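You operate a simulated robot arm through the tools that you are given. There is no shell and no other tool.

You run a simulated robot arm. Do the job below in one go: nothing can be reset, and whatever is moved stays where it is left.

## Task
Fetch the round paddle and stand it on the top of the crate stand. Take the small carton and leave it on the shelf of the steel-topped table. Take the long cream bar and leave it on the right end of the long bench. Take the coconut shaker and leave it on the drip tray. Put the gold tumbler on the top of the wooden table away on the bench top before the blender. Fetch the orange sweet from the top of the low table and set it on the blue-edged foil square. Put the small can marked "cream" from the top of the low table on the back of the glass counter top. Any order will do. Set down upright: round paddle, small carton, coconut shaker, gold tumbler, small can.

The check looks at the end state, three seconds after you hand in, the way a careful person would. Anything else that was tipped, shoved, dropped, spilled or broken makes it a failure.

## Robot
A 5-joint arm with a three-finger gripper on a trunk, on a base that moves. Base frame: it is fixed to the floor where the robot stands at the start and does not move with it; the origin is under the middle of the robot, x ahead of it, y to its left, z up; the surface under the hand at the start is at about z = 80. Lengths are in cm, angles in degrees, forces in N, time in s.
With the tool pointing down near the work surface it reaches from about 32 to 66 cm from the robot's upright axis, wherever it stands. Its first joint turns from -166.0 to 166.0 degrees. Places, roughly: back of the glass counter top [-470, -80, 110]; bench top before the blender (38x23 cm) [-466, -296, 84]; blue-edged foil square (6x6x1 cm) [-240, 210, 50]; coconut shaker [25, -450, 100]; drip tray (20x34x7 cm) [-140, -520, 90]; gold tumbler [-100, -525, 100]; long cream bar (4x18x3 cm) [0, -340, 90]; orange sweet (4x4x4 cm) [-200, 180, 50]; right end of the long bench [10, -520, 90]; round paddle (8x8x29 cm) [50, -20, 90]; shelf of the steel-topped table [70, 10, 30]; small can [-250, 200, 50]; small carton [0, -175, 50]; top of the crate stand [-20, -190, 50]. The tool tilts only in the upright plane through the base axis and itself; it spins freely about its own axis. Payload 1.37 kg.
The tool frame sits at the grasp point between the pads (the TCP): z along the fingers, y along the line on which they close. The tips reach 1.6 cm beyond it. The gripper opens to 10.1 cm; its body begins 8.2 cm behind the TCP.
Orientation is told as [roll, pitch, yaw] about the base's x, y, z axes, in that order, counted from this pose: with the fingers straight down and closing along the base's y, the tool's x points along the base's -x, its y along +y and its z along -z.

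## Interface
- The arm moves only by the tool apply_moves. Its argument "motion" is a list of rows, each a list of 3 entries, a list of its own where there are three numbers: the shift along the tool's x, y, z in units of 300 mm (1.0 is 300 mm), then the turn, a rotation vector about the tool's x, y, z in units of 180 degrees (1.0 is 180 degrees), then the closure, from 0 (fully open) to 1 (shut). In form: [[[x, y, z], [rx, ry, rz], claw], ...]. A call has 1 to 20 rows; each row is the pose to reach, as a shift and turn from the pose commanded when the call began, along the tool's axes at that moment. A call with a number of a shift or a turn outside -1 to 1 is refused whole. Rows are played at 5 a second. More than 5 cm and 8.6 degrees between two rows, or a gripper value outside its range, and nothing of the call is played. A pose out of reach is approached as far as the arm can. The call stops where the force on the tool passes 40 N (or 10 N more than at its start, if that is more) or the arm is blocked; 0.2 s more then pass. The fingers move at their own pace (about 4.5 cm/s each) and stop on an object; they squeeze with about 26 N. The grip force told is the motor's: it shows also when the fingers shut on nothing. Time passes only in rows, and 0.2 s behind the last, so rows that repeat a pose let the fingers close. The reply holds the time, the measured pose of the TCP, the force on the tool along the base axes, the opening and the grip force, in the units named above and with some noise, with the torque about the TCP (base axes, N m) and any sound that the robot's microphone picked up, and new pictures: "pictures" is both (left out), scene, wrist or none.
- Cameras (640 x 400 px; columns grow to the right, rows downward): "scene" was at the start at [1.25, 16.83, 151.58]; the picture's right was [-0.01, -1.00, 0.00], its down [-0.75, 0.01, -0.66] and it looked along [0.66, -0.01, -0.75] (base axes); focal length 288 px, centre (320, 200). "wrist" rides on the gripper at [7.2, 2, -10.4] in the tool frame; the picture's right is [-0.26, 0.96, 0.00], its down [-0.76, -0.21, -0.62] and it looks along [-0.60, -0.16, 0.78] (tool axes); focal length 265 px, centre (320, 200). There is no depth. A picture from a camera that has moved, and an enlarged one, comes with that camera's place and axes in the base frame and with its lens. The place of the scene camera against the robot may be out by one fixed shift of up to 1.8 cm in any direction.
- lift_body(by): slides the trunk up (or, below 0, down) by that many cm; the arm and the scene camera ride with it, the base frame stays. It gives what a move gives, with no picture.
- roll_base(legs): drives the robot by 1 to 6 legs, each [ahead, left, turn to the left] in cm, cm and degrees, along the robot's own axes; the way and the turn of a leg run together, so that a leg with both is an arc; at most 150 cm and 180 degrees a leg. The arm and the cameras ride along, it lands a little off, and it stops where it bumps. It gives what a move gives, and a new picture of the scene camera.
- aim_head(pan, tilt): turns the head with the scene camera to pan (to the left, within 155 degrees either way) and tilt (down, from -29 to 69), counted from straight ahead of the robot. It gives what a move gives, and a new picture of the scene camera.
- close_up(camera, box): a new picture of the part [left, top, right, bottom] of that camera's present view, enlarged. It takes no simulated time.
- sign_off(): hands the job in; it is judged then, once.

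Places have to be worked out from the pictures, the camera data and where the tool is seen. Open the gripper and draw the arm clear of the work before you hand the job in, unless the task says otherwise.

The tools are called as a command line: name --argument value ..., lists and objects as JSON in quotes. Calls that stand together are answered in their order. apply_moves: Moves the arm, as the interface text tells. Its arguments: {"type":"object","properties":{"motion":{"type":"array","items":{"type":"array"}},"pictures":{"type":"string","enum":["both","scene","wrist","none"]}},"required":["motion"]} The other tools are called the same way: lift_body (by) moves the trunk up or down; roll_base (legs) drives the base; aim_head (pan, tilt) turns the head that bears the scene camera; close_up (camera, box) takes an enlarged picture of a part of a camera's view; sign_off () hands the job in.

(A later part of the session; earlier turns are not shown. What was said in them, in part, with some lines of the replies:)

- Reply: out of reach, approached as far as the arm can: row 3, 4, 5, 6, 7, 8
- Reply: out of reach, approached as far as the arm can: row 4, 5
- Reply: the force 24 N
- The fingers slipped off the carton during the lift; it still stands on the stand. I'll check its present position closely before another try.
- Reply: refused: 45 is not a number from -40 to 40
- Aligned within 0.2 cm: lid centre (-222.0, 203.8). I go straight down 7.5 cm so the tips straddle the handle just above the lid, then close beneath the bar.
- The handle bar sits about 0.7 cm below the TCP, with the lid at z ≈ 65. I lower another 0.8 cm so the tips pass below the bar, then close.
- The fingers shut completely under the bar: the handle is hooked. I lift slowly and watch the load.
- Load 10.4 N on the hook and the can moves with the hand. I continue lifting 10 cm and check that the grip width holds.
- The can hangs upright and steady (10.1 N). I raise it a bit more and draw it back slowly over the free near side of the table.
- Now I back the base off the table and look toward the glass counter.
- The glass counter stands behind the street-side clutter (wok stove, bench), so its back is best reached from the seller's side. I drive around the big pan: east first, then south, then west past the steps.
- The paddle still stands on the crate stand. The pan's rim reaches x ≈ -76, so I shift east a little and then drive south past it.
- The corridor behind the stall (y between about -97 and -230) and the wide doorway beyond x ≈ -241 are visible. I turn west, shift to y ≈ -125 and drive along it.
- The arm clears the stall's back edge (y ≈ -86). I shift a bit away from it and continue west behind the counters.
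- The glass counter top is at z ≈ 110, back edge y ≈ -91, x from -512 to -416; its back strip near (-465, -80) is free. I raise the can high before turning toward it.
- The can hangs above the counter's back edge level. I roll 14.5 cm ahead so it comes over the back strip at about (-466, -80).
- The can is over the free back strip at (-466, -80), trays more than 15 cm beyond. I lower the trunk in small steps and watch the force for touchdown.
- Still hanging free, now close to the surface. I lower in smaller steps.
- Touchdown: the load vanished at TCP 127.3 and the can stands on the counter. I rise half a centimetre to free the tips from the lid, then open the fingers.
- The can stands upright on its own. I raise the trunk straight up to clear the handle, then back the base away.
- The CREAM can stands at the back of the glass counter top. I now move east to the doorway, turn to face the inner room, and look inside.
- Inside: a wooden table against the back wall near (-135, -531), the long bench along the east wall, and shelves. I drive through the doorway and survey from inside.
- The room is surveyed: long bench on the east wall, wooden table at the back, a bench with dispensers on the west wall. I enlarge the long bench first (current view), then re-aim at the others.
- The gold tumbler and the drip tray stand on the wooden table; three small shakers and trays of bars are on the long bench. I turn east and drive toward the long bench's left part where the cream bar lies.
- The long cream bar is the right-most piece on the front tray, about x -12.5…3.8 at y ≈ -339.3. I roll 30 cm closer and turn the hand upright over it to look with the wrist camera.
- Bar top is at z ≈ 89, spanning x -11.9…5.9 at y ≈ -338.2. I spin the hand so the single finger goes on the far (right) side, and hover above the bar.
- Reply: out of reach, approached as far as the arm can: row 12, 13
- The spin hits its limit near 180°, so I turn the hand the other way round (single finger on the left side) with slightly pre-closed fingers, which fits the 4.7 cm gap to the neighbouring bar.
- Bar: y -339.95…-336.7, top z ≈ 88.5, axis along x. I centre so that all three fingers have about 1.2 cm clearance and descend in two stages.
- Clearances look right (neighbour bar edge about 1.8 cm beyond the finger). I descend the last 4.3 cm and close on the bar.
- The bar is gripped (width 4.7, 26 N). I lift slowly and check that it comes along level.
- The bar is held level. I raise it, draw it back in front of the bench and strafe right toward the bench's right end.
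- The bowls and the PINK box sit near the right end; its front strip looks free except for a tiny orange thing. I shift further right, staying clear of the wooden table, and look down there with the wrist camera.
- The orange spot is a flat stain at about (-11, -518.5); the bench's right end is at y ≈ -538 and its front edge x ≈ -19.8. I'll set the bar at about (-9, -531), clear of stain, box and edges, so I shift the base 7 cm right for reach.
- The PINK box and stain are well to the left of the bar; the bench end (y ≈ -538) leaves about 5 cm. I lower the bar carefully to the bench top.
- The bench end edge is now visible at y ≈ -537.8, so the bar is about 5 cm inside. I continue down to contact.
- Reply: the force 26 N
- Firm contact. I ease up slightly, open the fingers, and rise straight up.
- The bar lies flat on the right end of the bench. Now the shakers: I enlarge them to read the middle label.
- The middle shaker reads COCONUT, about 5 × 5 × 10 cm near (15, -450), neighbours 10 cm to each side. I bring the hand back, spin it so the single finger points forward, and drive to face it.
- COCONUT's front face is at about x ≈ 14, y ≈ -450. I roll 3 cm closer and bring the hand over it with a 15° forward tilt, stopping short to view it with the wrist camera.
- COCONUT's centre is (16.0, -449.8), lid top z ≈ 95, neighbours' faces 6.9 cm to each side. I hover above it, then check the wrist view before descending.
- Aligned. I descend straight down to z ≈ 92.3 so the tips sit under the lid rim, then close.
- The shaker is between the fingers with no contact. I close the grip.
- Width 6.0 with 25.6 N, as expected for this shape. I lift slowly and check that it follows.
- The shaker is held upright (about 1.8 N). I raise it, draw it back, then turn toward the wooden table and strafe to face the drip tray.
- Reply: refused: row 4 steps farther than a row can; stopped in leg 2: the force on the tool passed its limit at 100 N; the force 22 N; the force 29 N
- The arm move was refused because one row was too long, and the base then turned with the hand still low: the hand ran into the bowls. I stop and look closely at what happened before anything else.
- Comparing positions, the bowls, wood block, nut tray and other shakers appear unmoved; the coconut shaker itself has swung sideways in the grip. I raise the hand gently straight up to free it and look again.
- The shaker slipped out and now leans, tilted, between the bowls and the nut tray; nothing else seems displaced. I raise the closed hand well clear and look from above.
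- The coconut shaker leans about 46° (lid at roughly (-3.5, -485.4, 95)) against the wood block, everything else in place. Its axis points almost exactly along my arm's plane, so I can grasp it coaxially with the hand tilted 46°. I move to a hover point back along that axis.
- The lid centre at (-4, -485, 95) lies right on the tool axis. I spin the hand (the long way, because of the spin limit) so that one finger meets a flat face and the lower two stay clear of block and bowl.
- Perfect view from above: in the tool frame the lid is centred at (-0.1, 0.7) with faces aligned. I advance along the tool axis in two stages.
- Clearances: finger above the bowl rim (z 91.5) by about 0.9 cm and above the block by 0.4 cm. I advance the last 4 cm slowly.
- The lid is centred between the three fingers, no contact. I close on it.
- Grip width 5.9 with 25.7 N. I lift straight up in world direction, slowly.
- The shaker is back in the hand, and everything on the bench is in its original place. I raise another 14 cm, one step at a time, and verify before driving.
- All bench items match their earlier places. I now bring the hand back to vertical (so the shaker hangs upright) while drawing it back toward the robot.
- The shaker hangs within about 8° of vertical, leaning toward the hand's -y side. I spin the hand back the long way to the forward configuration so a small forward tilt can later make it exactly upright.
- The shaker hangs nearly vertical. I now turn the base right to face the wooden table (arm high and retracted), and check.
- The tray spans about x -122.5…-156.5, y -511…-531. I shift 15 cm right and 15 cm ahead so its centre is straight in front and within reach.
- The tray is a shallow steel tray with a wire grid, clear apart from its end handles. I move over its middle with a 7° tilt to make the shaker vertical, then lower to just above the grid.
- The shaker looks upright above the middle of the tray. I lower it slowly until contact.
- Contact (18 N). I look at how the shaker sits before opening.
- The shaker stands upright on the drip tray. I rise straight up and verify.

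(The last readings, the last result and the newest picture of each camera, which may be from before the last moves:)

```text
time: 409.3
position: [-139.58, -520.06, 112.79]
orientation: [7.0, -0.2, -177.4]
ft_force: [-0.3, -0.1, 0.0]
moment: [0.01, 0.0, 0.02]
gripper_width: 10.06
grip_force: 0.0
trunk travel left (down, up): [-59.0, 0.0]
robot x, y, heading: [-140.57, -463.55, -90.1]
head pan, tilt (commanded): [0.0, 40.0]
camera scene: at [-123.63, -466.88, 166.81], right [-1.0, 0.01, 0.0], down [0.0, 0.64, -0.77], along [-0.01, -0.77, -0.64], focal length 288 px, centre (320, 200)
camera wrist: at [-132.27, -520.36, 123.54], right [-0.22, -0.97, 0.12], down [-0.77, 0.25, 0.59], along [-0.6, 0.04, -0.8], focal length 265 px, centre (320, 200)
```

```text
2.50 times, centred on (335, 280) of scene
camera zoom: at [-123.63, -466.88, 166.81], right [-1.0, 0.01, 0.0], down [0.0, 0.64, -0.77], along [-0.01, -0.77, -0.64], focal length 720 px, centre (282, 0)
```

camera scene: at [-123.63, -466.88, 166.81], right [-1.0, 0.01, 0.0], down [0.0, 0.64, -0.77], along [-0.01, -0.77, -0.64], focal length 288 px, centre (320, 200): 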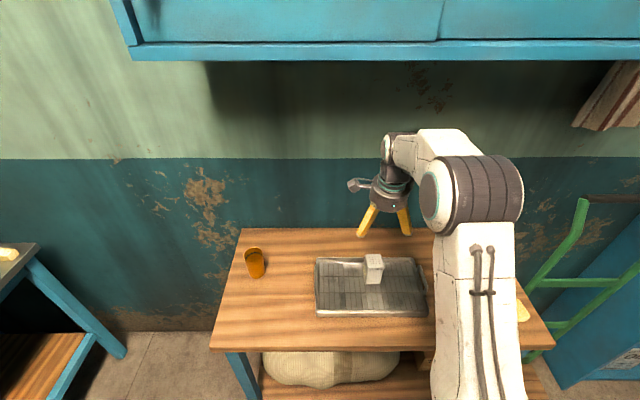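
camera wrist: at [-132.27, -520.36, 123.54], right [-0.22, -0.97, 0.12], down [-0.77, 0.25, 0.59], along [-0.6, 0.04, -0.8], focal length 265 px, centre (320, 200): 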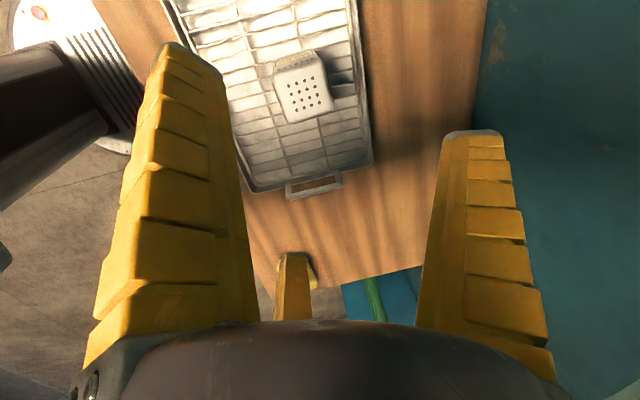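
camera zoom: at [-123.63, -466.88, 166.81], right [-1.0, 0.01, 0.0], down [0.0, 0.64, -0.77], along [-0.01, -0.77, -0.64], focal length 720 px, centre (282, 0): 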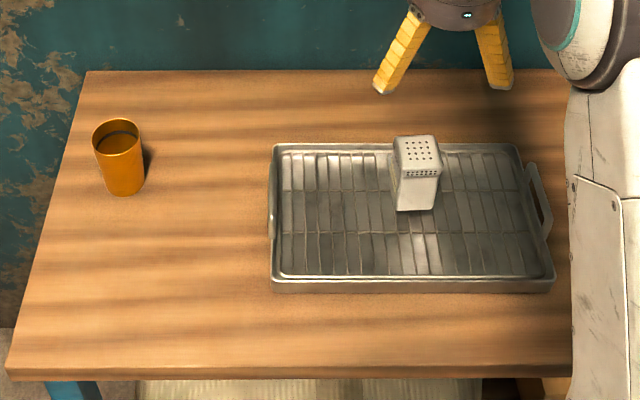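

The shaker stands upright on the tray. The gold tumbler is at about (-102.5, -526), roughly 6 cm wide and 10 cm tall. With the hand high, I strafe left to bring it in front.

roll_base --legs '[[0, 36, 0], [2.5, 0, 0]]'

close_up --camera "wrist" --box '[0, 0, 640, 400]'

```text
time: 412.0
position: [-103.04, -522.89, 112.71]
orientation: [6.8, -0.2, -177.3]
ft_force: [0.2, -1.1, -1.1]
moment: [0.07, 0.03, -0.01]
gripper_width: 10.05
grip_force: 0.1
trunk travel left (down, up): [-59.0, 0.0]
robot x, y, heading: [-104.27, -466.16, -90.4]
head pan, tilt (commanded): [0.0, 40.0]
camera scene: at [-87.29, -469.73, 166.81], right [-1.0, 0.0, 0.0], down [0.0, 0.64, -0.77], along [0.0, -0.77, -0.64], focal length 288 px, centre (320, 200)
```

scene: 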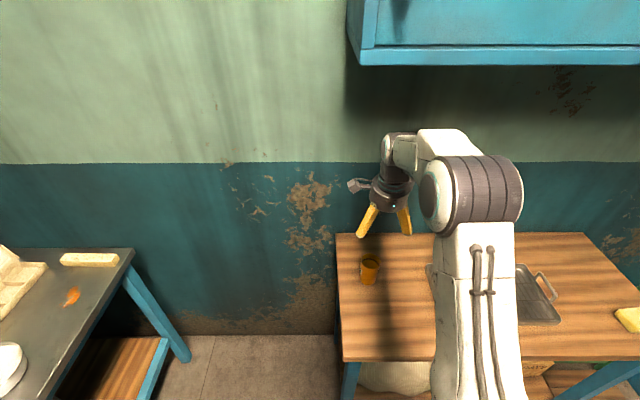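

```text
1.00 times, centred on (320, 200) of wrist (not enlarged: the box is as wide or as high as the picture)
camera zoom: at [-95.84, -523.18, 123.41], right [-0.22, -0.97, 0.12], down [-0.77, 0.24, 0.59], along [-0.6, 0.04, -0.8], focal length 265 px, centre (320, 200)
```

zoom: 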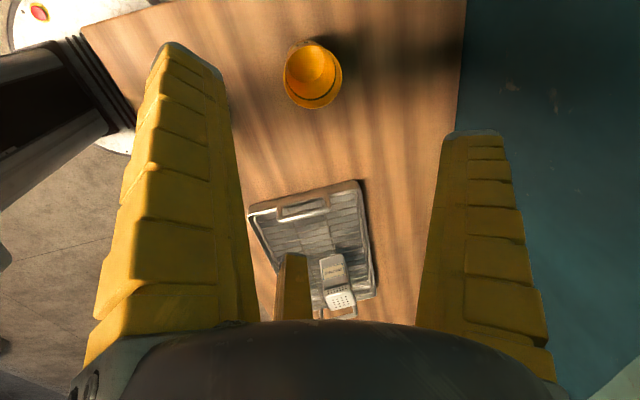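

The tumbler's rim centre is at about (-102.2, -524.4). I set the hand vertical above it and check once more.

apply_moves --motion '[[[0.013, 0.012, 0.11], [0.0195, 0, 0], 0], [[0.026, 0.025, 0.228], [0.0389, 0, 0], 0], [[0.026, 0.025, 0.228], [0.0389, 0, 0], 0]]' --pictures "wrist"

close_up --camera "wrist" --box '[220, 0, 420, 180]'

```text
time: 412.8
position: [-102.35, -524.31, 106.1]
orientation: [0.0, 0.0, -177.2]
ft_force: [0.2, -0.2, 0.7]
moment: [0.02, 0.01, -0.01]
gripper_width: 10.06
grip_force: 0.1
trunk travel left (down, up): [-59.0, 0.0]
robot x, y, heading: [-103.99, -466.32, -90.3]
head pan, tilt (commanded): [0.0, 40.0]
camera wrist: at [-95.06, -525.92, 116.59], right [-0.22, -0.98, 0.0], down [-0.77, 0.17, 0.62], along [-0.61, 0.14, -0.78], focal length 265 px, centre (320, 200)
```

wrist: 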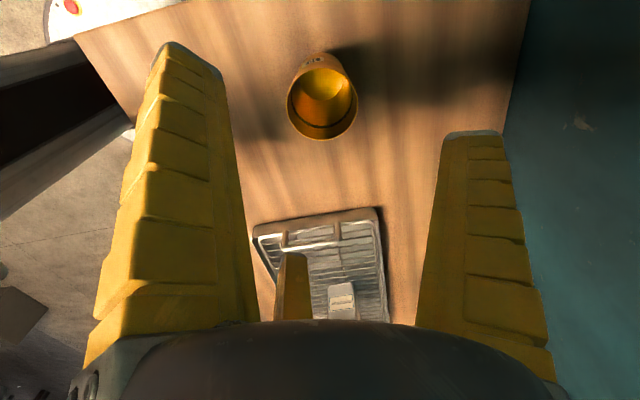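

```text
2.22 times, centred on (320, 90) of wrist
camera zoom: at [-95.06, -525.92, 116.59], right [-0.22, -0.98, 0.0], down [-0.77, 0.17, 0.62], along [-0.61, 0.14, -0.78], focal length 590 px, centre (320, 444)
```

zoom: 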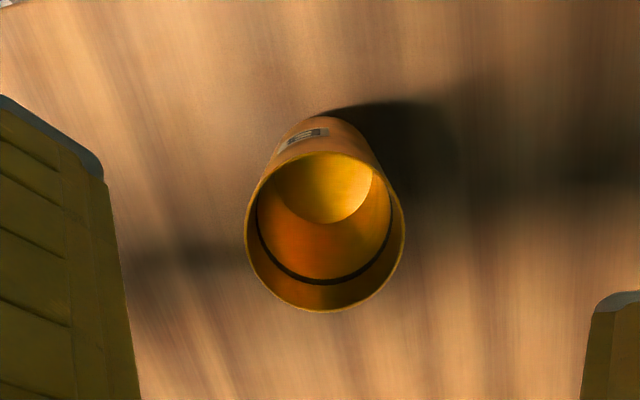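

Aligned within 0.2 cm (rim at (-102.5, -524.4, z ≈ 94.5)). I descend to z ≈ 90.3 and close gently on the tumbler.

apply_moves --motion '[[[0.003, 0.002, 0.13], [0, 0, 0], 0], [[-0.004, 0.002, 0.26], [0, 0, 0], 0], [[-0.004, 0.002, 0.39], [0, 0, 0], 0], [[-0.004, 0.002, 0.525], [0, 0, 0], 0], [[-0.004, 0.002, 0.525], [0, 0, 0], 0]]' --pictures "wrist"

apply_moves --motion '[[[0, 0, 0], [0, 0, 0], 0.2], [[0, 0, 0], [0, 0, 0], 0.35], [[0, 0, 0], [0, 0, 0], 0.5], [[0, 0, 0], [0, 0, 0], 0.8], [[0, 0, 0], [0, 0, 0], 1], [[0, 0, 0], [0, 0, 0], 1], [[0, 0, 0], [0, 0, 0], 1]]' --pictures "wrist"

```text
time: 414.0
position: [-102.36, -524.5, 90.4]
orientation: [0.0, 0.0, -177.4]
ft_force: [0.3, 0.5, 0.2]
moment: [0.03, 0.0, 0.02]
gripper_width: 10.09
grip_force: 0.1
trunk travel left (down, up): [-59.0, 0.0]
robot x, y, heading: [-104.0, -466.24, -90.0]
head pan, tilt (commanded): [0.0, 40.0]
camera wrist: at [-95.1, -526.03, 100.98], right [-0.22, -0.98, 0.0], down [-0.77, 0.17, 0.62], along [-0.61, 0.14, -0.78], focal length 265 px, centre (320, 200)
```

wrist: 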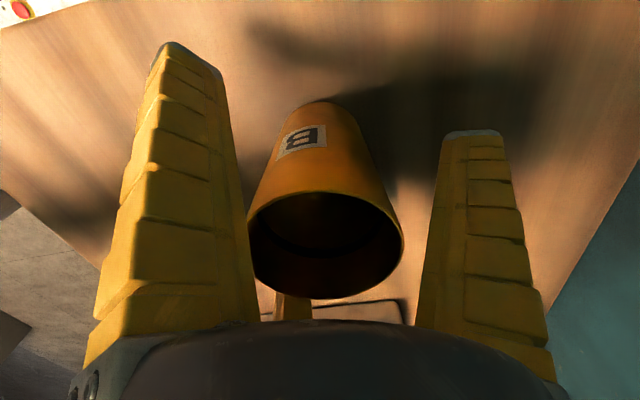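

```text
time: 415.6
position: [-102.4, -524.52, 90.4]
orientation: [0.0, 0.1, -177.4]
ft_force: [-0.4, 1.0, 1.2]
moment: [-0.04, 0.01, -0.08]
gripper_width: 5.29
grip_force: 25.6
trunk travel left (down, up): [-59.0, 0.0]
robot x, y, heading: [-104.37, -466.26, -90.4]
head pan, tilt (commanded): [0.0, 40.0]
camera wrist: at [-95.12, -526.03, 101.01], right [-0.22, -0.98, 0.0], down [-0.77, 0.17, 0.62], along [-0.61, 0.14, -0.78], focal length 265 px, centre (320, 200)
```

wrist: 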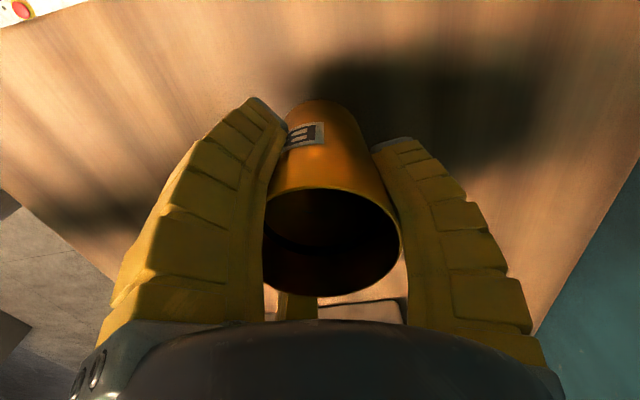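

Gripped at width 5.3. I lift slowly and check.

apply_moves --motion '[[[0, 0, -0.02], [0, 0, 0], 1], [[0, 0, -0.05], [0, 0, 0], 1], [[0, 0, -0.1], [0, 0, 0], 1], [[0, 0, -0.2], [0, 0, 0], 1], [[0, 0, -0.3], [0, 0, 0], 1], [[0, 0, -0.42], [0, 0, 0], 1], [[0, 0, -0.55], [0, 0, 0], 1], [[0, 0, -0.68], [0, 0, 0], 1], [[0, 0, -0.68], [0, 0, 0], 1]]' --pictures "both"

```text
time: 417.6
position: [-102.17, -524.43, 110.84]
orientation: [-0.1, 0.0, -177.2]
ft_force: [-1.1, -0.7, -0.2]
moment: [0.03, 0.0, -0.02]
gripper_width: 5.31
grip_force: 25.7
trunk travel left (down, up): [-59.0, 0.0]
robot x, y, heading: [-104.14, -466.25, -90.0]
head pan, tilt (commanded): [0.0, 40.0]
camera scene: at [-87.31, -469.56, 166.81], right [-1.0, 0.01, 0.0], down [0.0, 0.64, -0.77], along [0.0, -0.77, -0.64], focal length 288 px, centre (320, 200)
camera wrist: at [-94.92, -526.07, 121.31], right [-0.22, -0.98, 0.0], down [-0.77, 0.17, 0.62], along [-0.61, 0.14, -0.78], focal length 265 px, centre (320, 200)
```

scene: 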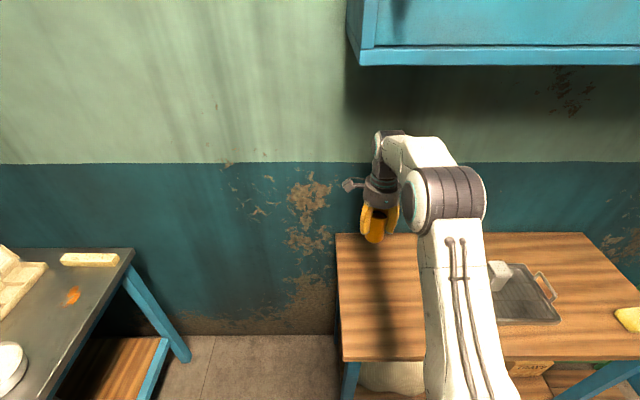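
wrist: 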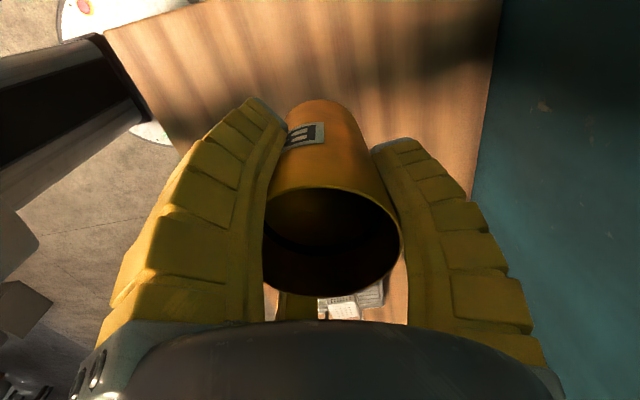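

The tumbler is held upright. I draw the hand back and then back the base away from the table.

apply_moves --motion '[[[0, -0.11, 0], [0, 0, 0], 1], [[0, -0.22, 0], [0, 0, 0], 1], [[0, -0.33, 0], [0, 0, 0], 1], [[0, -0.44, 0], [0, 0, 0], 1], [[0, -0.44, 0], [0, 0, 0], 1]]' --pictures "none"

```text
time: 418.8
position: [-103.14, -511.12, 110.79]
orientation: [0.0, -0.1, -177.3]
ft_force: [-0.5, -0.2, -0.5]
moment: [0.01, 0.02, -0.04]
gripper_width: 5.28
grip_force: 26.2
trunk travel left (down, up): [-59.0, 0.0]
robot x, y, heading: [-104.06, -466.24, -90.5]
head pan, tilt (commanded): [0.0, 40.0]
```

Next I drive back across the room and out through the doorway, in stages, toward the area west of the blue wall where the blender bench should be.

roll_base --legs '[[-130, 0, 0], [0, 0, -89.5]]'

roll_base --legs '[[120, 0, 0], [70, 0, 0]]'

```text
time: 429.0
position: [-147.83, -340.09, 110.77]
orientation: [0.0, 0.1, 93.2]
ft_force: [-0.3, -0.3, -1.2]
moment: [0.0, 0.0, -0.03]
gripper_width: 5.29
grip_force: 25.6
trunk travel left (down, up): [-59.0, 0.0]
robot x, y, heading: [-102.93, -338.38, -179.9]
head pan, tilt (commanded): [0.0, 40.0]
camera scene: at [-105.99, -356.63, 166.82], right [0.0, 1.0, 0.0], down [0.64, 0.0, -0.77], along [-0.77, 0.0, -0.64], focal length 288 px, centre (320, 200)
```

scene: 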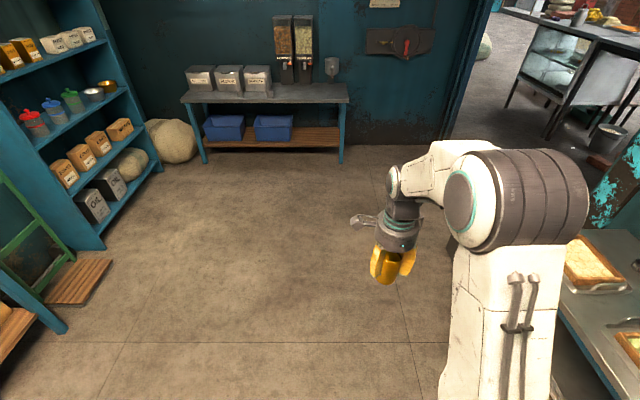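

```text
time: 438.6
position: [-338.8, -340.98, 110.76]
orientation: [0.0, 0.0, 93.1]
ft_force: [0.9, -0.3, -1.0]
moment: [0.01, -0.02, -0.01]
gripper_width: 5.29
grip_force: 25.8
trunk travel left (down, up): [-59.0, 0.0]
robot x, y, heading: [-293.67, -339.1, -180.2]
head pan, tilt (commanded): [0.0, 40.0]
camera scene: at [-296.99, -357.54, 166.81], right [0.0, 1.0, 0.0], down [0.64, 0.0, -0.77], along [-0.77, 0.0, -0.64], focal length 288 px, centre (320, 200)
```

scene: 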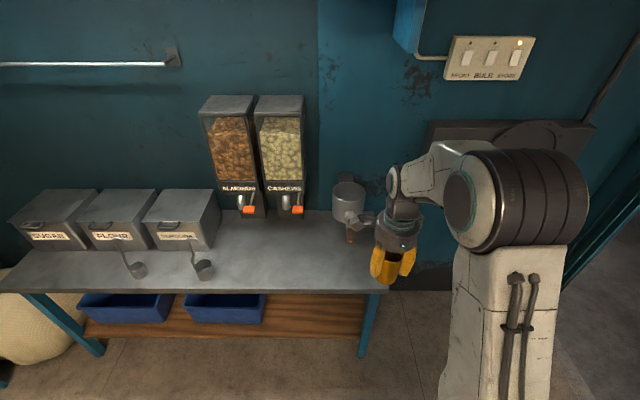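

This bench (bins, dispensers, hand grinder) is lower (z ≈ 70) and not at the given place, so I continue out through the doorway.

roll_base --legs '[[0, 0, -90]]'

roll_base --legs '[[150, 0, 0], [0, 0, 90]]'

```text
time: 442.8
position: [-295.01, -294.49, 110.73]
orientation: [0.0, 0.0, 2.7]
ft_force: [-0.8, 0.5, -0.8]
moment: [0.0, 0.01, 0.02]
gripper_width: 5.32
grip_force: 26.3
trunk travel left (down, up): [-59.0, 0.0]
robot x, y, heading: [-293.81, -339.24, 89.5]
head pan, tilt (commanded): [0.0, 40.0]
camera scene: at [-311.98, -337.34, 166.82], right [1.0, -0.01, 0.0], down [0.0, -0.64, -0.77], along [0.01, 0.77, -0.64], focal length 288 px, centre (320, 200)
```

scene: 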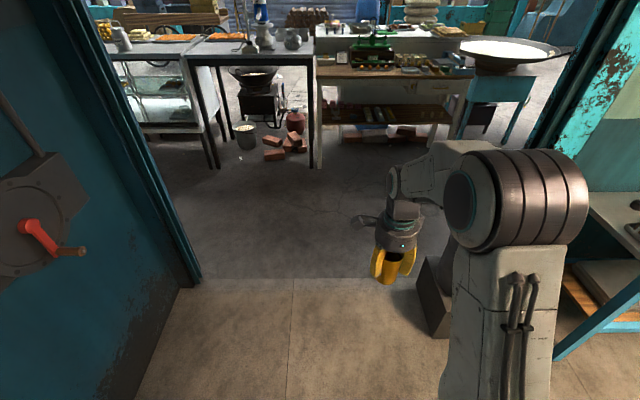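

```text
time: 454.2
position: [-337.57, -188.83, 110.72]
orientation: [-0.1, 0.0, 93.2]
ft_force: [-0.2, 0.8, -0.5]
moment: [0.01, 0.0, -0.03]
gripper_width: 5.26
grip_force: 26.0
trunk travel left (down, up): [-59.0, 0.0]
robot x, y, heading: [-292.8, -187.31, -179.9]
head pan, tilt (commanded): [0.0, 40.0]
camera scene: at [-295.79, -205.46, 166.81], right [0.0, 1.0, 0.0], down [0.64, 0.0, -0.77], along [-0.77, 0.0, -0.64], focal length 288 px, centre (320, 200)
```

scene: 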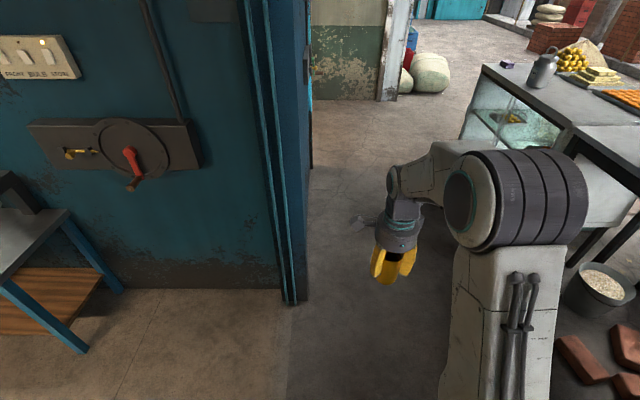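

I shift away from the blue wall and drive west behind the glass counter to look around its far end.

roll_base --legs '[[0, -30, 0], [150, 0, 0], [120, 0, 0]]'

aim_head --pan 70 --tilt 20

aim_head --pan 110 --tilt 20

```text
time: 468.9
position: [-605.7, -165.72, 110.71]
orientation: [0.0, 0.0, 94.2]
ft_force: [0.0, 0.0, -0.2]
moment: [0.02, -0.03, 0.02]
gripper_width: 5.25
grip_force: 26.6
trunk travel left (down, up): [-59.0, 0.0]
robot x, y, heading: [-560.81, -163.67, -179.0]
head pan, tilt (commanded): [0.0, 40.0]
camera scene: at [-563.6, -181.67, 166.81], right [-0.02, 1.0, 0.0], down [0.64, 0.01, -0.77], along [-0.77, -0.01, -0.64], focal length 288 px, centre (320, 200)
```

scene: 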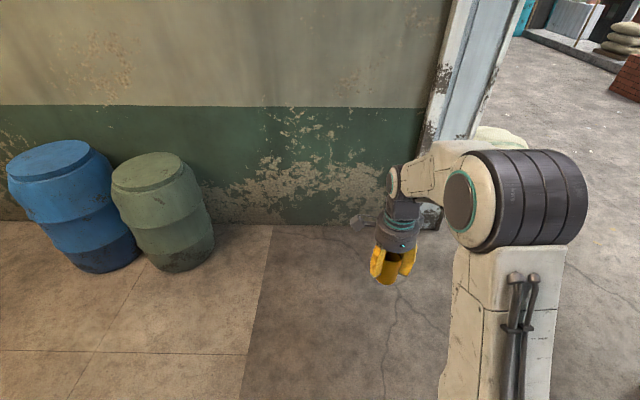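

```text
time: 470.3
position: [-605.59, -165.78, 110.6]
orientation: [0.1, 0.0, 94.1]
ft_force: [0.7, -0.2, 0.0]
moment: [0.01, 0.01, 0.0]
gripper_width: 5.29
grip_force: 25.9
trunk travel left (down, up): [-59.0, 0.0]
robot x, y, heading: [-560.64, -163.57, -178.7]
head pan, tilt (commanded): [70.0, 20.0]
camera scene: at [-558.08, -190.32, 169.95], right [-0.95, 0.32, 0.0], down [0.11, 0.32, -0.94], along [-0.3, -0.89, -0.34], focal length 288 px, centre (320, 200)
```

scene: 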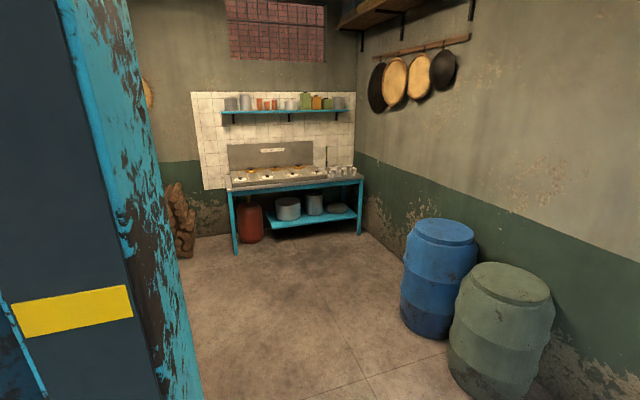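

```text
time: 471.4
position: [-605.73, -165.76, 110.71]
orientation: [0.0, 0.0, 94.1]
ft_force: [0.8, -0.6, 0.2]
moment: [-0.02, 0.02, 0.01]
gripper_width: 5.3
grip_force: 26.0
trunk travel left (down, up): [-59.0, 0.0]
robot x, y, heading: [-560.9, -163.33, -178.8]
head pan, tilt (commanded): [110.0, 20.0]
camera scene: at [-551.72, -190.2, 169.96], right [-0.93, -0.36, 0.0], down [-0.12, 0.32, -0.94], along [0.34, -0.88, -0.34], focal length 288 px, centre (320, 200)
```

scene: 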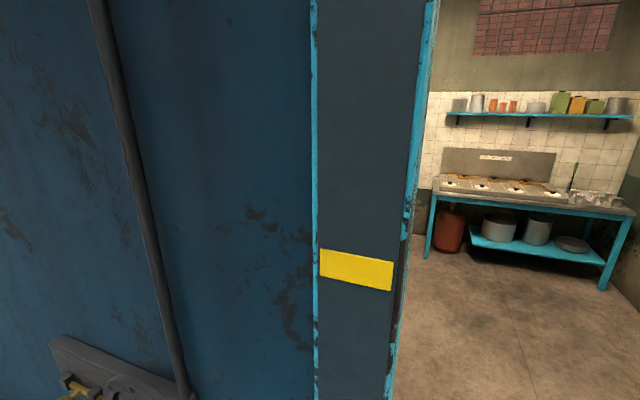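

There is a second room (a kitchen) behind the blue wall, open on its west side. I drive to its entrance, turn south and go in, then look east for the blender bench.

roll_base --legs '[[50, 0, 0], [0, 0, 88.8], [75, 0, 0]]'

aim_head --pan 75 --tilt 25

```text
time: 481.7
position: [-611.49, -284.72, 110.66]
orientation: [-0.1, 0.0, -178.2]
ft_force: [0.1, -1.0, -1.1]
moment: [-0.02, 0.03, 0.01]
gripper_width: 5.26
grip_force: 26.6
trunk travel left (down, up): [-59.0, 0.0]
robot x, y, heading: [-612.18, -240.07, -91.3]
head pan, tilt (commanded): [110.0, 20.0]
camera scene: at [-586.14, -231.85, 169.96], right [0.32, -0.95, 0.0], down [-0.32, -0.11, -0.94], along [0.89, 0.3, -0.34], focal length 288 px, centre (320, 200)
```

scene: 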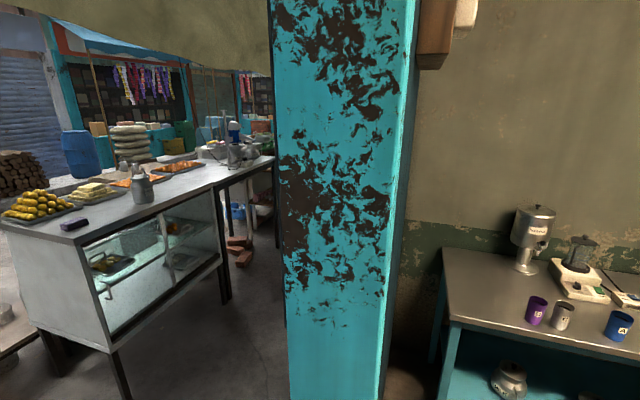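

```text
time: 482.7
position: [-611.39, -284.67, 110.61]
orientation: [0.0, 0.1, -178.1]
ft_force: [-0.6, 0.0, -1.5]
moment: [-0.01, 0.03, 0.02]
gripper_width: 5.29
grip_force: 25.9
trunk travel left (down, up): [-59.0, 0.0]
robot x, y, heading: [-611.95, -239.76, -91.2]
head pan, tilt (commanded): [75.0, 25.0]
camera scene: at [-586.11, -237.35, 169.15], right [-0.28, -0.96, 0.0], down [-0.41, 0.12, -0.91], along [0.87, -0.25, -0.42], focal length 288 px, centre (320, 200)
```

scene: 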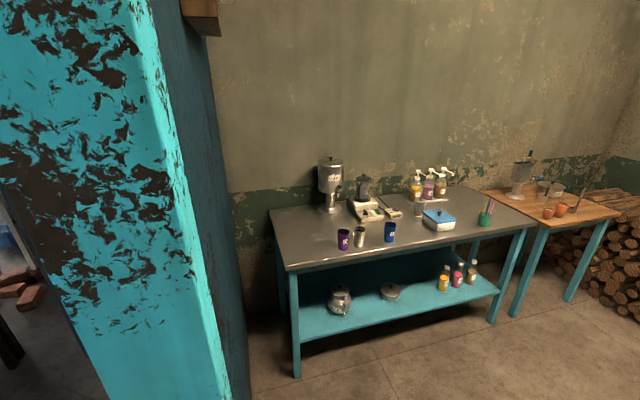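

Found it: the bench with the blender, with three tumblers standing in front. I enlarge to see the free space.

close_up --camera "scene" --box '[260, 140, 540, 300]'

```text
2.29 times, centred on (400, 220) of scene
camera zoom: at [-586.11, -237.35, 169.15], right [-0.28, -0.96, 0.0], down [-0.41, 0.12, -0.91], along [0.87, -0.25, -0.42], focal length 659 px, centre (137, 154)
```

zoom: 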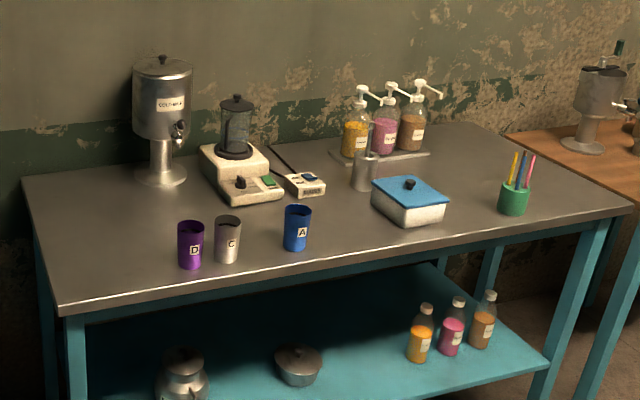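

The tumblers D, C and A stand in a row at x ≈ -471 (y -283, -292, -309); the bench front edge is x ≈ -479. A free spot before the blender is about (-461.5, -299). I drive in front of it, in checked stages.

roll_base --legs '[[58, 0, 0], [0, 0, 91.2]]'

aim_head --pan 0 --tilt 35

```text
time: 489.8
position: [-568.33, -293.33, 110.69]
orientation: [0.0, 0.0, -85.1]
ft_force: [0.2, 0.2, -0.6]
moment: [-0.01, -0.04, 0.01]
gripper_width: 5.29
grip_force: 26.0
trunk travel left (down, up): [-59.0, 0.0]
robot x, y, heading: [-612.92, -296.61, 2.0]
head pan, tilt (commanded): [75.0, 25.0]
camera scene: at [-618.11, -270.59, 169.15], right [0.97, -0.23, 0.0], down [-0.1, -0.41, -0.91], along [0.21, 0.88, -0.42], focal length 288 px, centre (320, 200)
```

scene: 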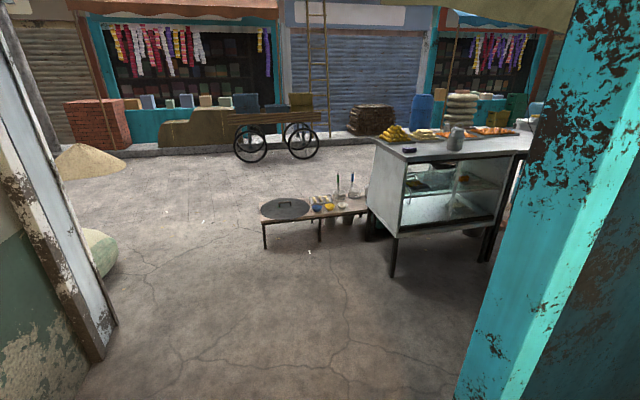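

```text
time: 491.3
position: [-568.27, -293.35, 110.71]
orientation: [0.0, 0.0, -85.0]
ft_force: [-0.3, 0.2, 0.4]
moment: [-0.01, -0.03, 0.0]
gripper_width: 5.28
grip_force: 26.2
trunk travel left (down, up): [-59.0, 0.0]
robot x, y, heading: [-612.96, -296.14, 1.9]
head pan, tilt (commanded): [0.0, 35.0]
camera scene: at [-611.4, -279.27, 167.57], right [0.03, -1.0, 0.0], down [-0.57, -0.02, -0.82], along [0.82, 0.03, -0.57], focal length 288 px, centre (320, 200)
```

scene: 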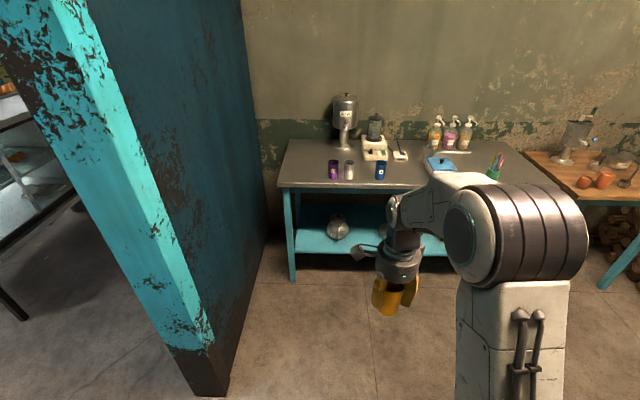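

roll_base --legs '[[60, 0, -1.9]]'

close_up --camera "scene" --box '[260, 80, 460, 260]'

```text
time: 494.7
position: [-508.56, -294.12, 110.73]
orientation: [-0.1, 0.1, -87.3]
ft_force: [0.5, 0.0, -0.5]
moment: [0.04, -0.02, -0.01]
gripper_width: 5.27
grip_force: 26.5
trunk travel left (down, up): [-59.0, 0.0]
robot x, y, heading: [-553.35, -295.44, -0.3]
head pan, tilt (commanded): [0.0, 35.0]
camera scene: at [-551.11, -278.55, 167.57], right [0.0, -1.0, 0.0], down [-0.57, 0.0, -0.82], along [0.82, 0.0, -0.57], focal length 288 px, centre (320, 200)
```

scene: 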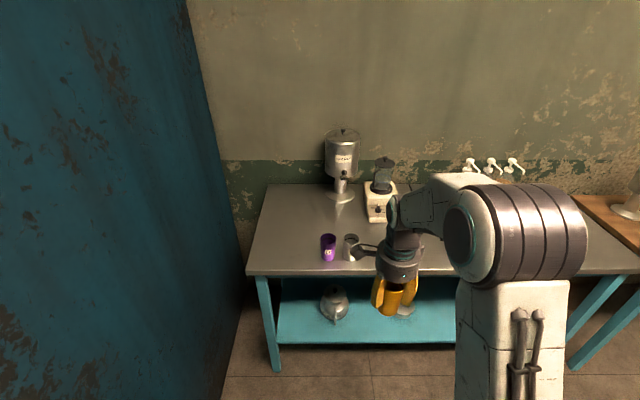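

```text
2.22 times, centred on (360, 170) of scene
camera zoom: at [-551.11, -278.55, 167.57], right [0.0, -1.0, 0.0], down [-0.57, 0.0, -0.82], along [0.82, 0.0, -0.57], focal length 640 px, centre (231, 267)
```

zoom: 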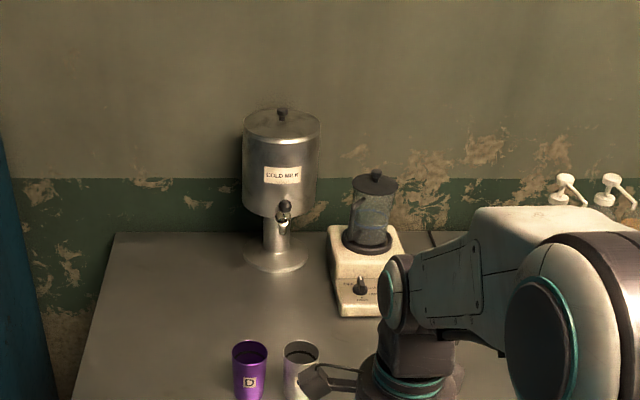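

Blender front is at about (-449, -300…-312). The spot (-461.5, -299) is about 13 cm from tumblers A and C. I roll 38 cm ahead with the tumbler held high.

roll_base --legs '[[38, 0, 0]]'

close_up --camera "wrist" --box '[0, 0, 640, 400]'

```text
time: 497.1
position: [-470.81, -294.1, 110.69]
orientation: [-0.1, 0.0, -87.0]
ft_force: [0.0, 0.0, -0.1]
moment: [0.0, 0.0, -0.02]
gripper_width: 5.28
grip_force: 26.4
trunk travel left (down, up): [-59.0, 0.0]
robot x, y, heading: [-515.53, -295.81, -0.2]
head pan, tilt (commanded): [0.0, 35.0]
camera scene: at [-513.4, -278.65, 167.57], right [0.0, -1.0, 0.0], down [-0.57, 0.0, -0.82], along [0.82, 0.0, -0.57], focal length 288 px, centre (320, 200)
```

scene: 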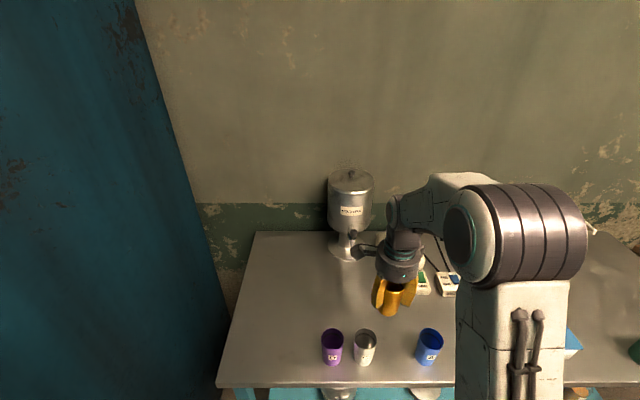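

```text
1.00 times, centred on (320, 200) of wrist (not enlarged: the box is as wide or as high as the picture)
camera zoom: at [-469.27, -286.78, 121.23], right [0.98, -0.21, 0.0], down [-0.17, -0.77, 0.62], along [-0.13, -0.61, -0.78], focal length 265 px, centre (320, 200)
```

zoom: 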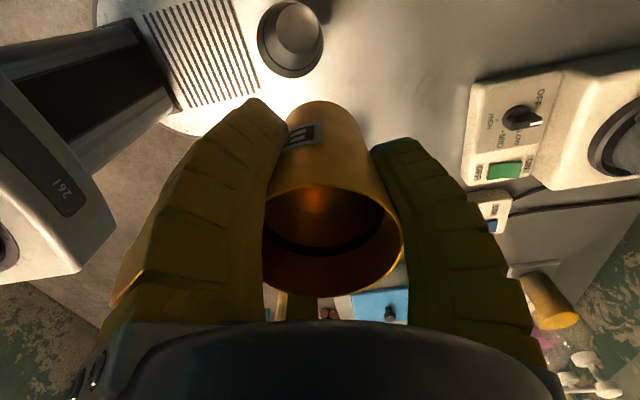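

Blender base front measures x ≈ -454.5, C at (-472.5, -289.6), A at (-472, -308). I move the tumbler over (-463, -297.5), midway, and lower it to just above the bench.

apply_moves --motion '[[[-0.06, 0.12, 0], [0, 0, 0], 1], [[-0.127, 0.254, 0], [0, 0, 0], 1], [[-0.127, 0.254, 0.13], [0, 0, 0], 1], [[-0.127, 0.254, 0.26], [0, 0, 0], 1], [[-0.127, 0.254, 0.4], [0, 0, 0], 1], [[-0.127, 0.254, 0.54], [0, 0, 0], 1], [[-0.127, 0.254, 0.54], [0, 0, 0], 1]]' --pictures "both"

close_up --camera "scene" --box '[300, 200, 480, 400]'

```text
time: 498.7
position: [-463.27, -297.73, 94.43]
orientation: [0.0, 0.0, -87.1]
ft_force: [-0.2, 0.1, -0.8]
moment: [0.02, -0.02, -0.03]
gripper_width: 5.29
grip_force: 25.8
trunk travel left (down, up): [-59.0, 0.0]
robot x, y, heading: [-515.68, -295.66, -0.0]
head pan, tilt (commanded): [0.0, 35.0]
camera scene: at [-513.53, -278.66, 167.57], right [0.0, -1.0, 0.0], down [-0.57, 0.0, -0.82], along [0.82, 0.0, -0.57], focal length 288 px, centre (320, 200)
camera wrist: at [-461.54, -290.34, 104.96], right [0.98, -0.21, 0.0], down [-0.17, -0.77, 0.62], along [-0.13, -0.61, -0.78], focal length 265 px, centre (320, 200)
```

scene: 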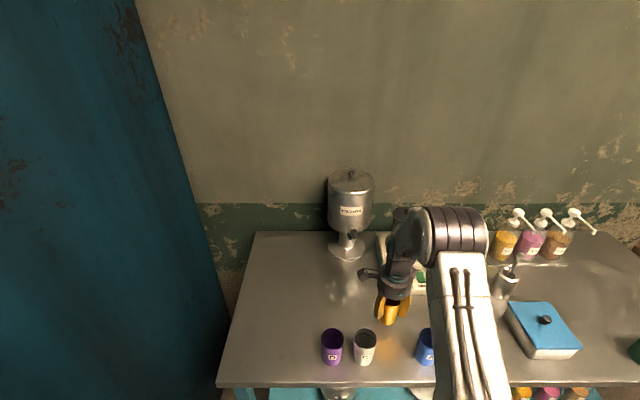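
wrist: 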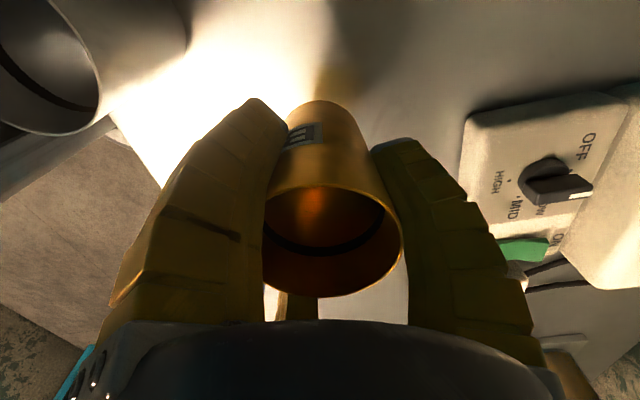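

```text
2.00 times, centred on (390, 300) of scene
camera zoom: at [-513.53, -278.66, 167.57], right [0.0, -1.0, 0.0], down [-0.57, 0.0, -0.82], along [0.82, 0.0, -0.57], focal length 576 px, centre (180, 0)
```

zoom: 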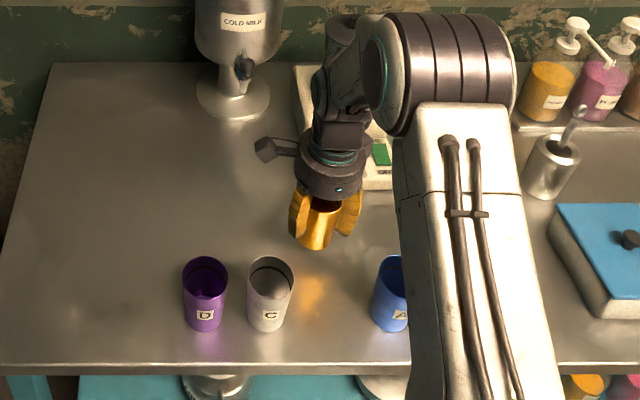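

Clear all around (blender front 8.5 cm ahead of the tool axis). I lower slowly until contact.

apply_moves --motion '[[[0, 0, 0.05], [0, 0, 0], 1], [[0, 0, 0.1], [0, 0, 0], 1], [[0, 0, 0.13], [0, 0, 0], 1]]' --pictures "none"

apply_moves --motion '[[[0, 0, 0.01], [0, 0, 0], 1], [[0, 0, 0.02], [0, 0, 0], 1]]' --pictures "none"

apply_moves --motion '[[[0, 0, 0.01], [0, 0, 0], 1], [[0, 0, 0.016], [0, 0, 0], 1]]' --pictures "none"

```text
time: 499.5
position: [-463.12, -297.51, 90.66]
orientation: [0.0, 0.0, -87.1]
ft_force: [0.2, -0.3, -1.1]
moment: [-0.02, 0.03, -0.02]
gripper_width: 5.29
grip_force: 26.0
trunk travel left (down, up): [-59.0, 0.0]
robot x, y, heading: [-515.36, -295.58, 0.1]
head pan, tilt (commanded): [0.0, 35.0]
```

```text
time: 500.1
position: [-463.18, -297.58, 90.32]
orientation: [0.3, 0.0, -87.2]
ft_force: [-3.1, -0.5, 23.8]
moment: [0.2, -0.09, -0.12]
gripper_width: 5.36
grip_force: 26.1
trunk travel left (down, up): [-59.0, 0.0]
robot x, y, heading: [-515.86, -295.82, -0.1]
head pan, tilt (commanded): [0.0, 35.0]
```

```text
time: 500.7
position: [-463.05, -297.6, 89.75]
orientation: [0.2, 0.0, -87.1]
ft_force: [0.5, -1.8, 25.0]
moment: [0.25, -0.16, -0.08]
gripper_width: 5.44
grip_force: 26.2
trunk travel left (down, up): [-59.0, 0.0]
robot x, y, heading: [-516.22, -295.55, 0.1]
head pan, tilt (commanded): [0.0, 35.0]
```

Contact is firm (25 N). I ease up a little and open the fingers part way.

apply_moves --motion '[[[0, 0, -0.015], [0, 0, 0], 0.9], [[0, 0, -0.015], [0, 0, 0], 0.44], [[0, 0, -0.015], [0, 0, 0], 0.38], [[0, 0, -0.015], [0, 0, 0], 0.3], [[0, 0, -0.015], [0, 0, 0], 0.22], [[0, 0, -0.015], [0, 0, 0], 0.22], [[0, 0, -0.015], [0, 0, 0], 0.22]]' --pictures "both"

close_up --camera "scene" --box '[300, 200, 480, 400]'

```text
time: 502.3
position: [-463.14, -297.55, 89.91]
orientation: [0.0, 0.1, -87.1]
ft_force: [-0.7, -0.9, 0.0]
moment: [0.0, -0.03, 0.02]
gripper_width: 8.09
grip_force: 1.8
trunk travel left (down, up): [-59.0, 0.0]
robot x, y, heading: [-515.92, -295.64, -0.3]
head pan, tilt (commanded): [0.0, 35.0]
camera scene: at [-513.5, -278.66, 167.57], right [0.0, -1.0, 0.0], down [-0.57, 0.0, -0.82], along [0.82, 0.0, -0.57], focal length 288 px, centre (320, 200)
camera wrist: at [-461.57, -290.17, 100.46], right [0.98, -0.21, 0.0], down [-0.17, -0.77, 0.62], along [-0.13, -0.61, -0.78], focal length 265 px, centre (320, 200)
```

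scene: 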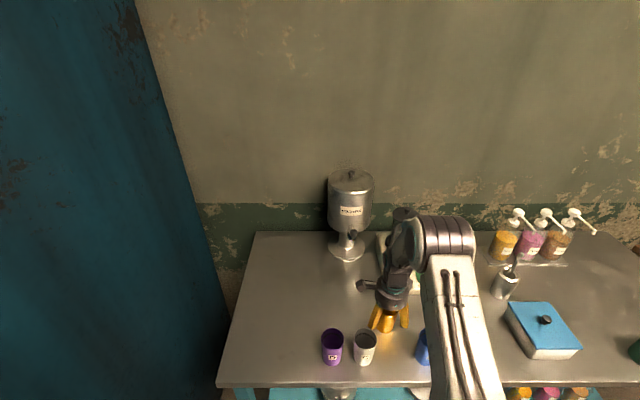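
wrist: 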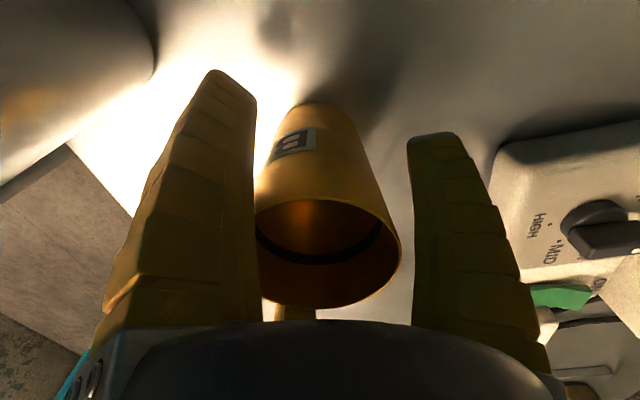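

```text
2.00 times, centred on (390, 300) of scene
camera zoom: at [-513.5, -278.66, 167.57], right [0.0, -1.0, 0.0], down [-0.57, 0.0, -0.82], along [0.82, 0.0, -0.57], focal length 576 px, centre (180, 0)
```

zoom: 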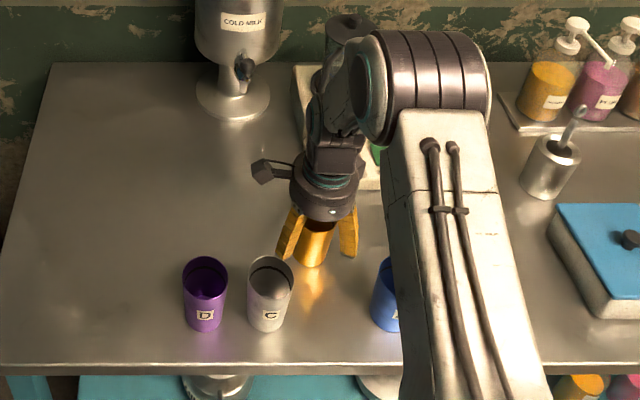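

The tumbler stands free on the bench. I open fully and rise straight up, then check.

apply_moves --motion '[[[0, 0, 0], [0, 0, 0], 0.1], [[0, 0, 0], [0, 0, 0], 0], [[0, 0, -0.08], [0, 0, 0], 0], [[0, 0, -0.2], [0, 0, 0], 0], [[0, 0, -0.34], [0, 0, 0], 0], [[0, 0, -0.48], [0, 0, 0], 0], [[0, 0, -0.62], [0, 0, 0], 0], [[0, 0, -0.72], [0, 0, 0], 0], [[0, 0, -0.72], [0, 0, 0], 0]]' --pictures "both"

close_up --camera "scene" --box '[300, 200, 480, 400]'

```text
time: 504.3
position: [-463.29, -297.75, 111.45]
orientation: [-0.1, 0.0, -87.1]
ft_force: [0.0, -0.2, 0.4]
moment: [0.0, 0.0, 0.0]
gripper_width: 10.05
grip_force: 0.0
trunk travel left (down, up): [-59.0, 0.0]
robot x, y, heading: [-515.89, -295.66, -0.2]
head pan, tilt (commanded): [0.0, 35.0]
camera scene: at [-513.48, -278.66, 167.57], right [0.0, -1.0, 0.0], down [-0.57, 0.0, -0.82], along [0.82, 0.0, -0.57], focal length 288 px, centre (320, 200)
camera wrist: at [-461.74, -290.34, 122.04], right [0.98, -0.21, 0.0], down [-0.17, -0.77, 0.62], along [-0.13, -0.61, -0.78], focal length 265 px, centre (320, 200)
```

scene: 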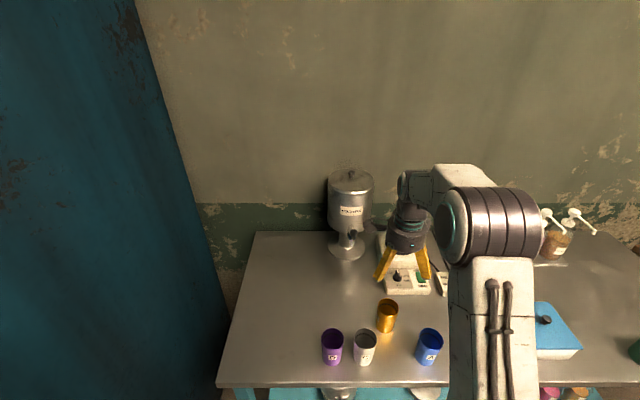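
wrist: 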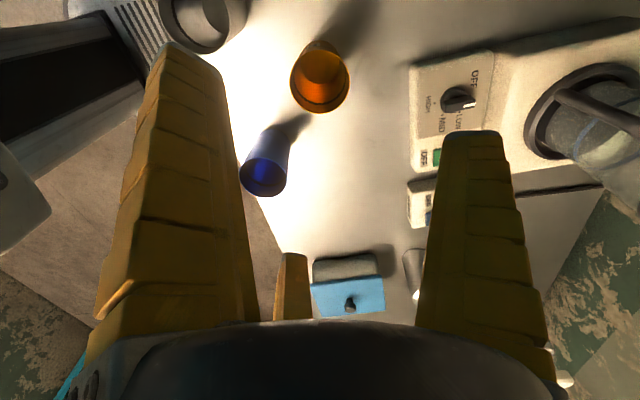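

```text
2.00 times, centred on (390, 300) of scene
camera zoom: at [-513.48, -278.66, 167.57], right [0.0, -1.0, 0.0], down [-0.57, 0.0, -0.82], along [0.82, 0.0, -0.57], focal length 576 px, centre (180, 0)
```

zoom: 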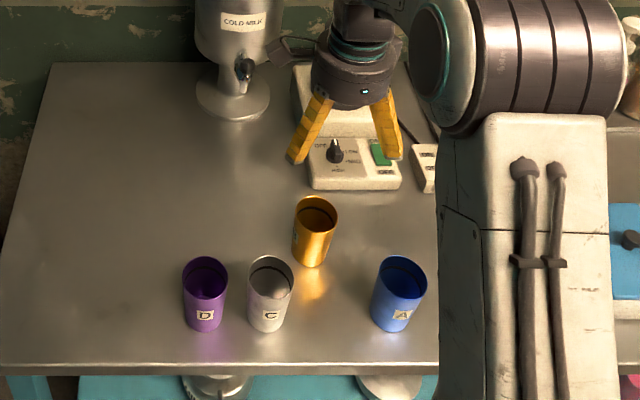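

The gold tumbler "B" stands upright before the blender, neighbours untouched. I back the base away so the open hand is clear of all work, and take a last look.

roll_base --legs '[[-45, 0, 0]]'

close_up --camera "scene" --box '[240, 150, 440, 300]'

```text
time: 506.9
position: [-507.15, -297.66, 111.43]
orientation: [-0.1, -0.1, -86.8]
ft_force: [-0.7, 0.1, 0.3]
moment: [0.03, -0.01, -0.01]
gripper_width: 10.06
grip_force: 0.0
trunk travel left (down, up): [-59.0, 0.0]
robot x, y, heading: [-559.66, -295.48, -0.1]
head pan, tilt (commanded): [0.0, 35.0]
camera scene: at [-557.52, -278.67, 167.57], right [0.0, -1.0, 0.0], down [-0.57, 0.0, -0.82], along [0.82, 0.0, -0.57], focal length 288 px, centre (320, 200)
```

scene: 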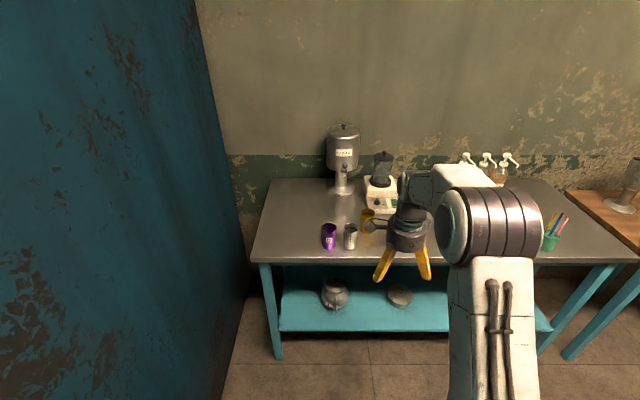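

```text
2.67 times, centred on (340, 225) of scene
camera zoom: at [-557.52, -278.67, 167.57], right [0.0, -1.0, 0.0], down [-0.57, 0.0, -0.82], along [0.82, 0.0, -0.57], focal length 768 px, centre (267, 133)
```

zoom: 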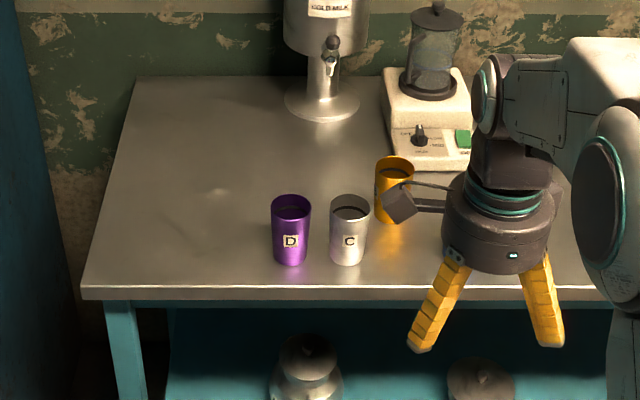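

The last pictures show the gold tumbler standing before the blender and the open hand clear of the bench. When I last looked, each of the other six pieces was where it belongs. I hand the job in.

One mishap on the way: I turned the base with the arm still low over the long bench, and the hand ran into things there. The coconut shaker slipped and tilted; I picked it up again and set it upright on the tray. From the pictures the bowls, wood block, nut tray and other shakers stand where they did, to within about 1 cm.

sign_off

```text
The job is handed in.
```

I handed the job in with all seven pieces placed, but there was one collision on the way. The check may count it against the run.

**The collision:** At the long bench one of my arm moves was refused. I turned the base anyway, with the hand still low. It ran into things near the bowls, and the force passed the 100 N limit. The coconut shaker was knocked out of the grip and ended up leaning on the wood block. I picked it up again and set it upright on the drip tray. From the pictures, the bowls, wood block, nut tray and the two other shakers stand where they did, to within about 1 cm. I can't rule out a smaller shift.

| Piece | Where it was left |
|---|---|
| Round paddle | Upright on the right side of the crate stand top |
| Small carton (marked "FUSES") | Upright on the left part of the shelf of the steel-topped table |
| Long cream bar | Flat on the right end of the long bench, about 5 cm in from the end |
| Coconut shaker | Upright near the middle of the drip tray |
| Gold tumbler | Upright before the blender, between the bench's other tumblers and the blender base |
| Orange sweet | On the blue-edged foil square, about 1 cm off its centre |
| Small can marked "CREAM" | Upright on the back strip of the glass counter top |

The carton also slipped from the first grip, without moving, and I lifted it on the second try. The gripper was open and the arm clear of the bench when I handed in.
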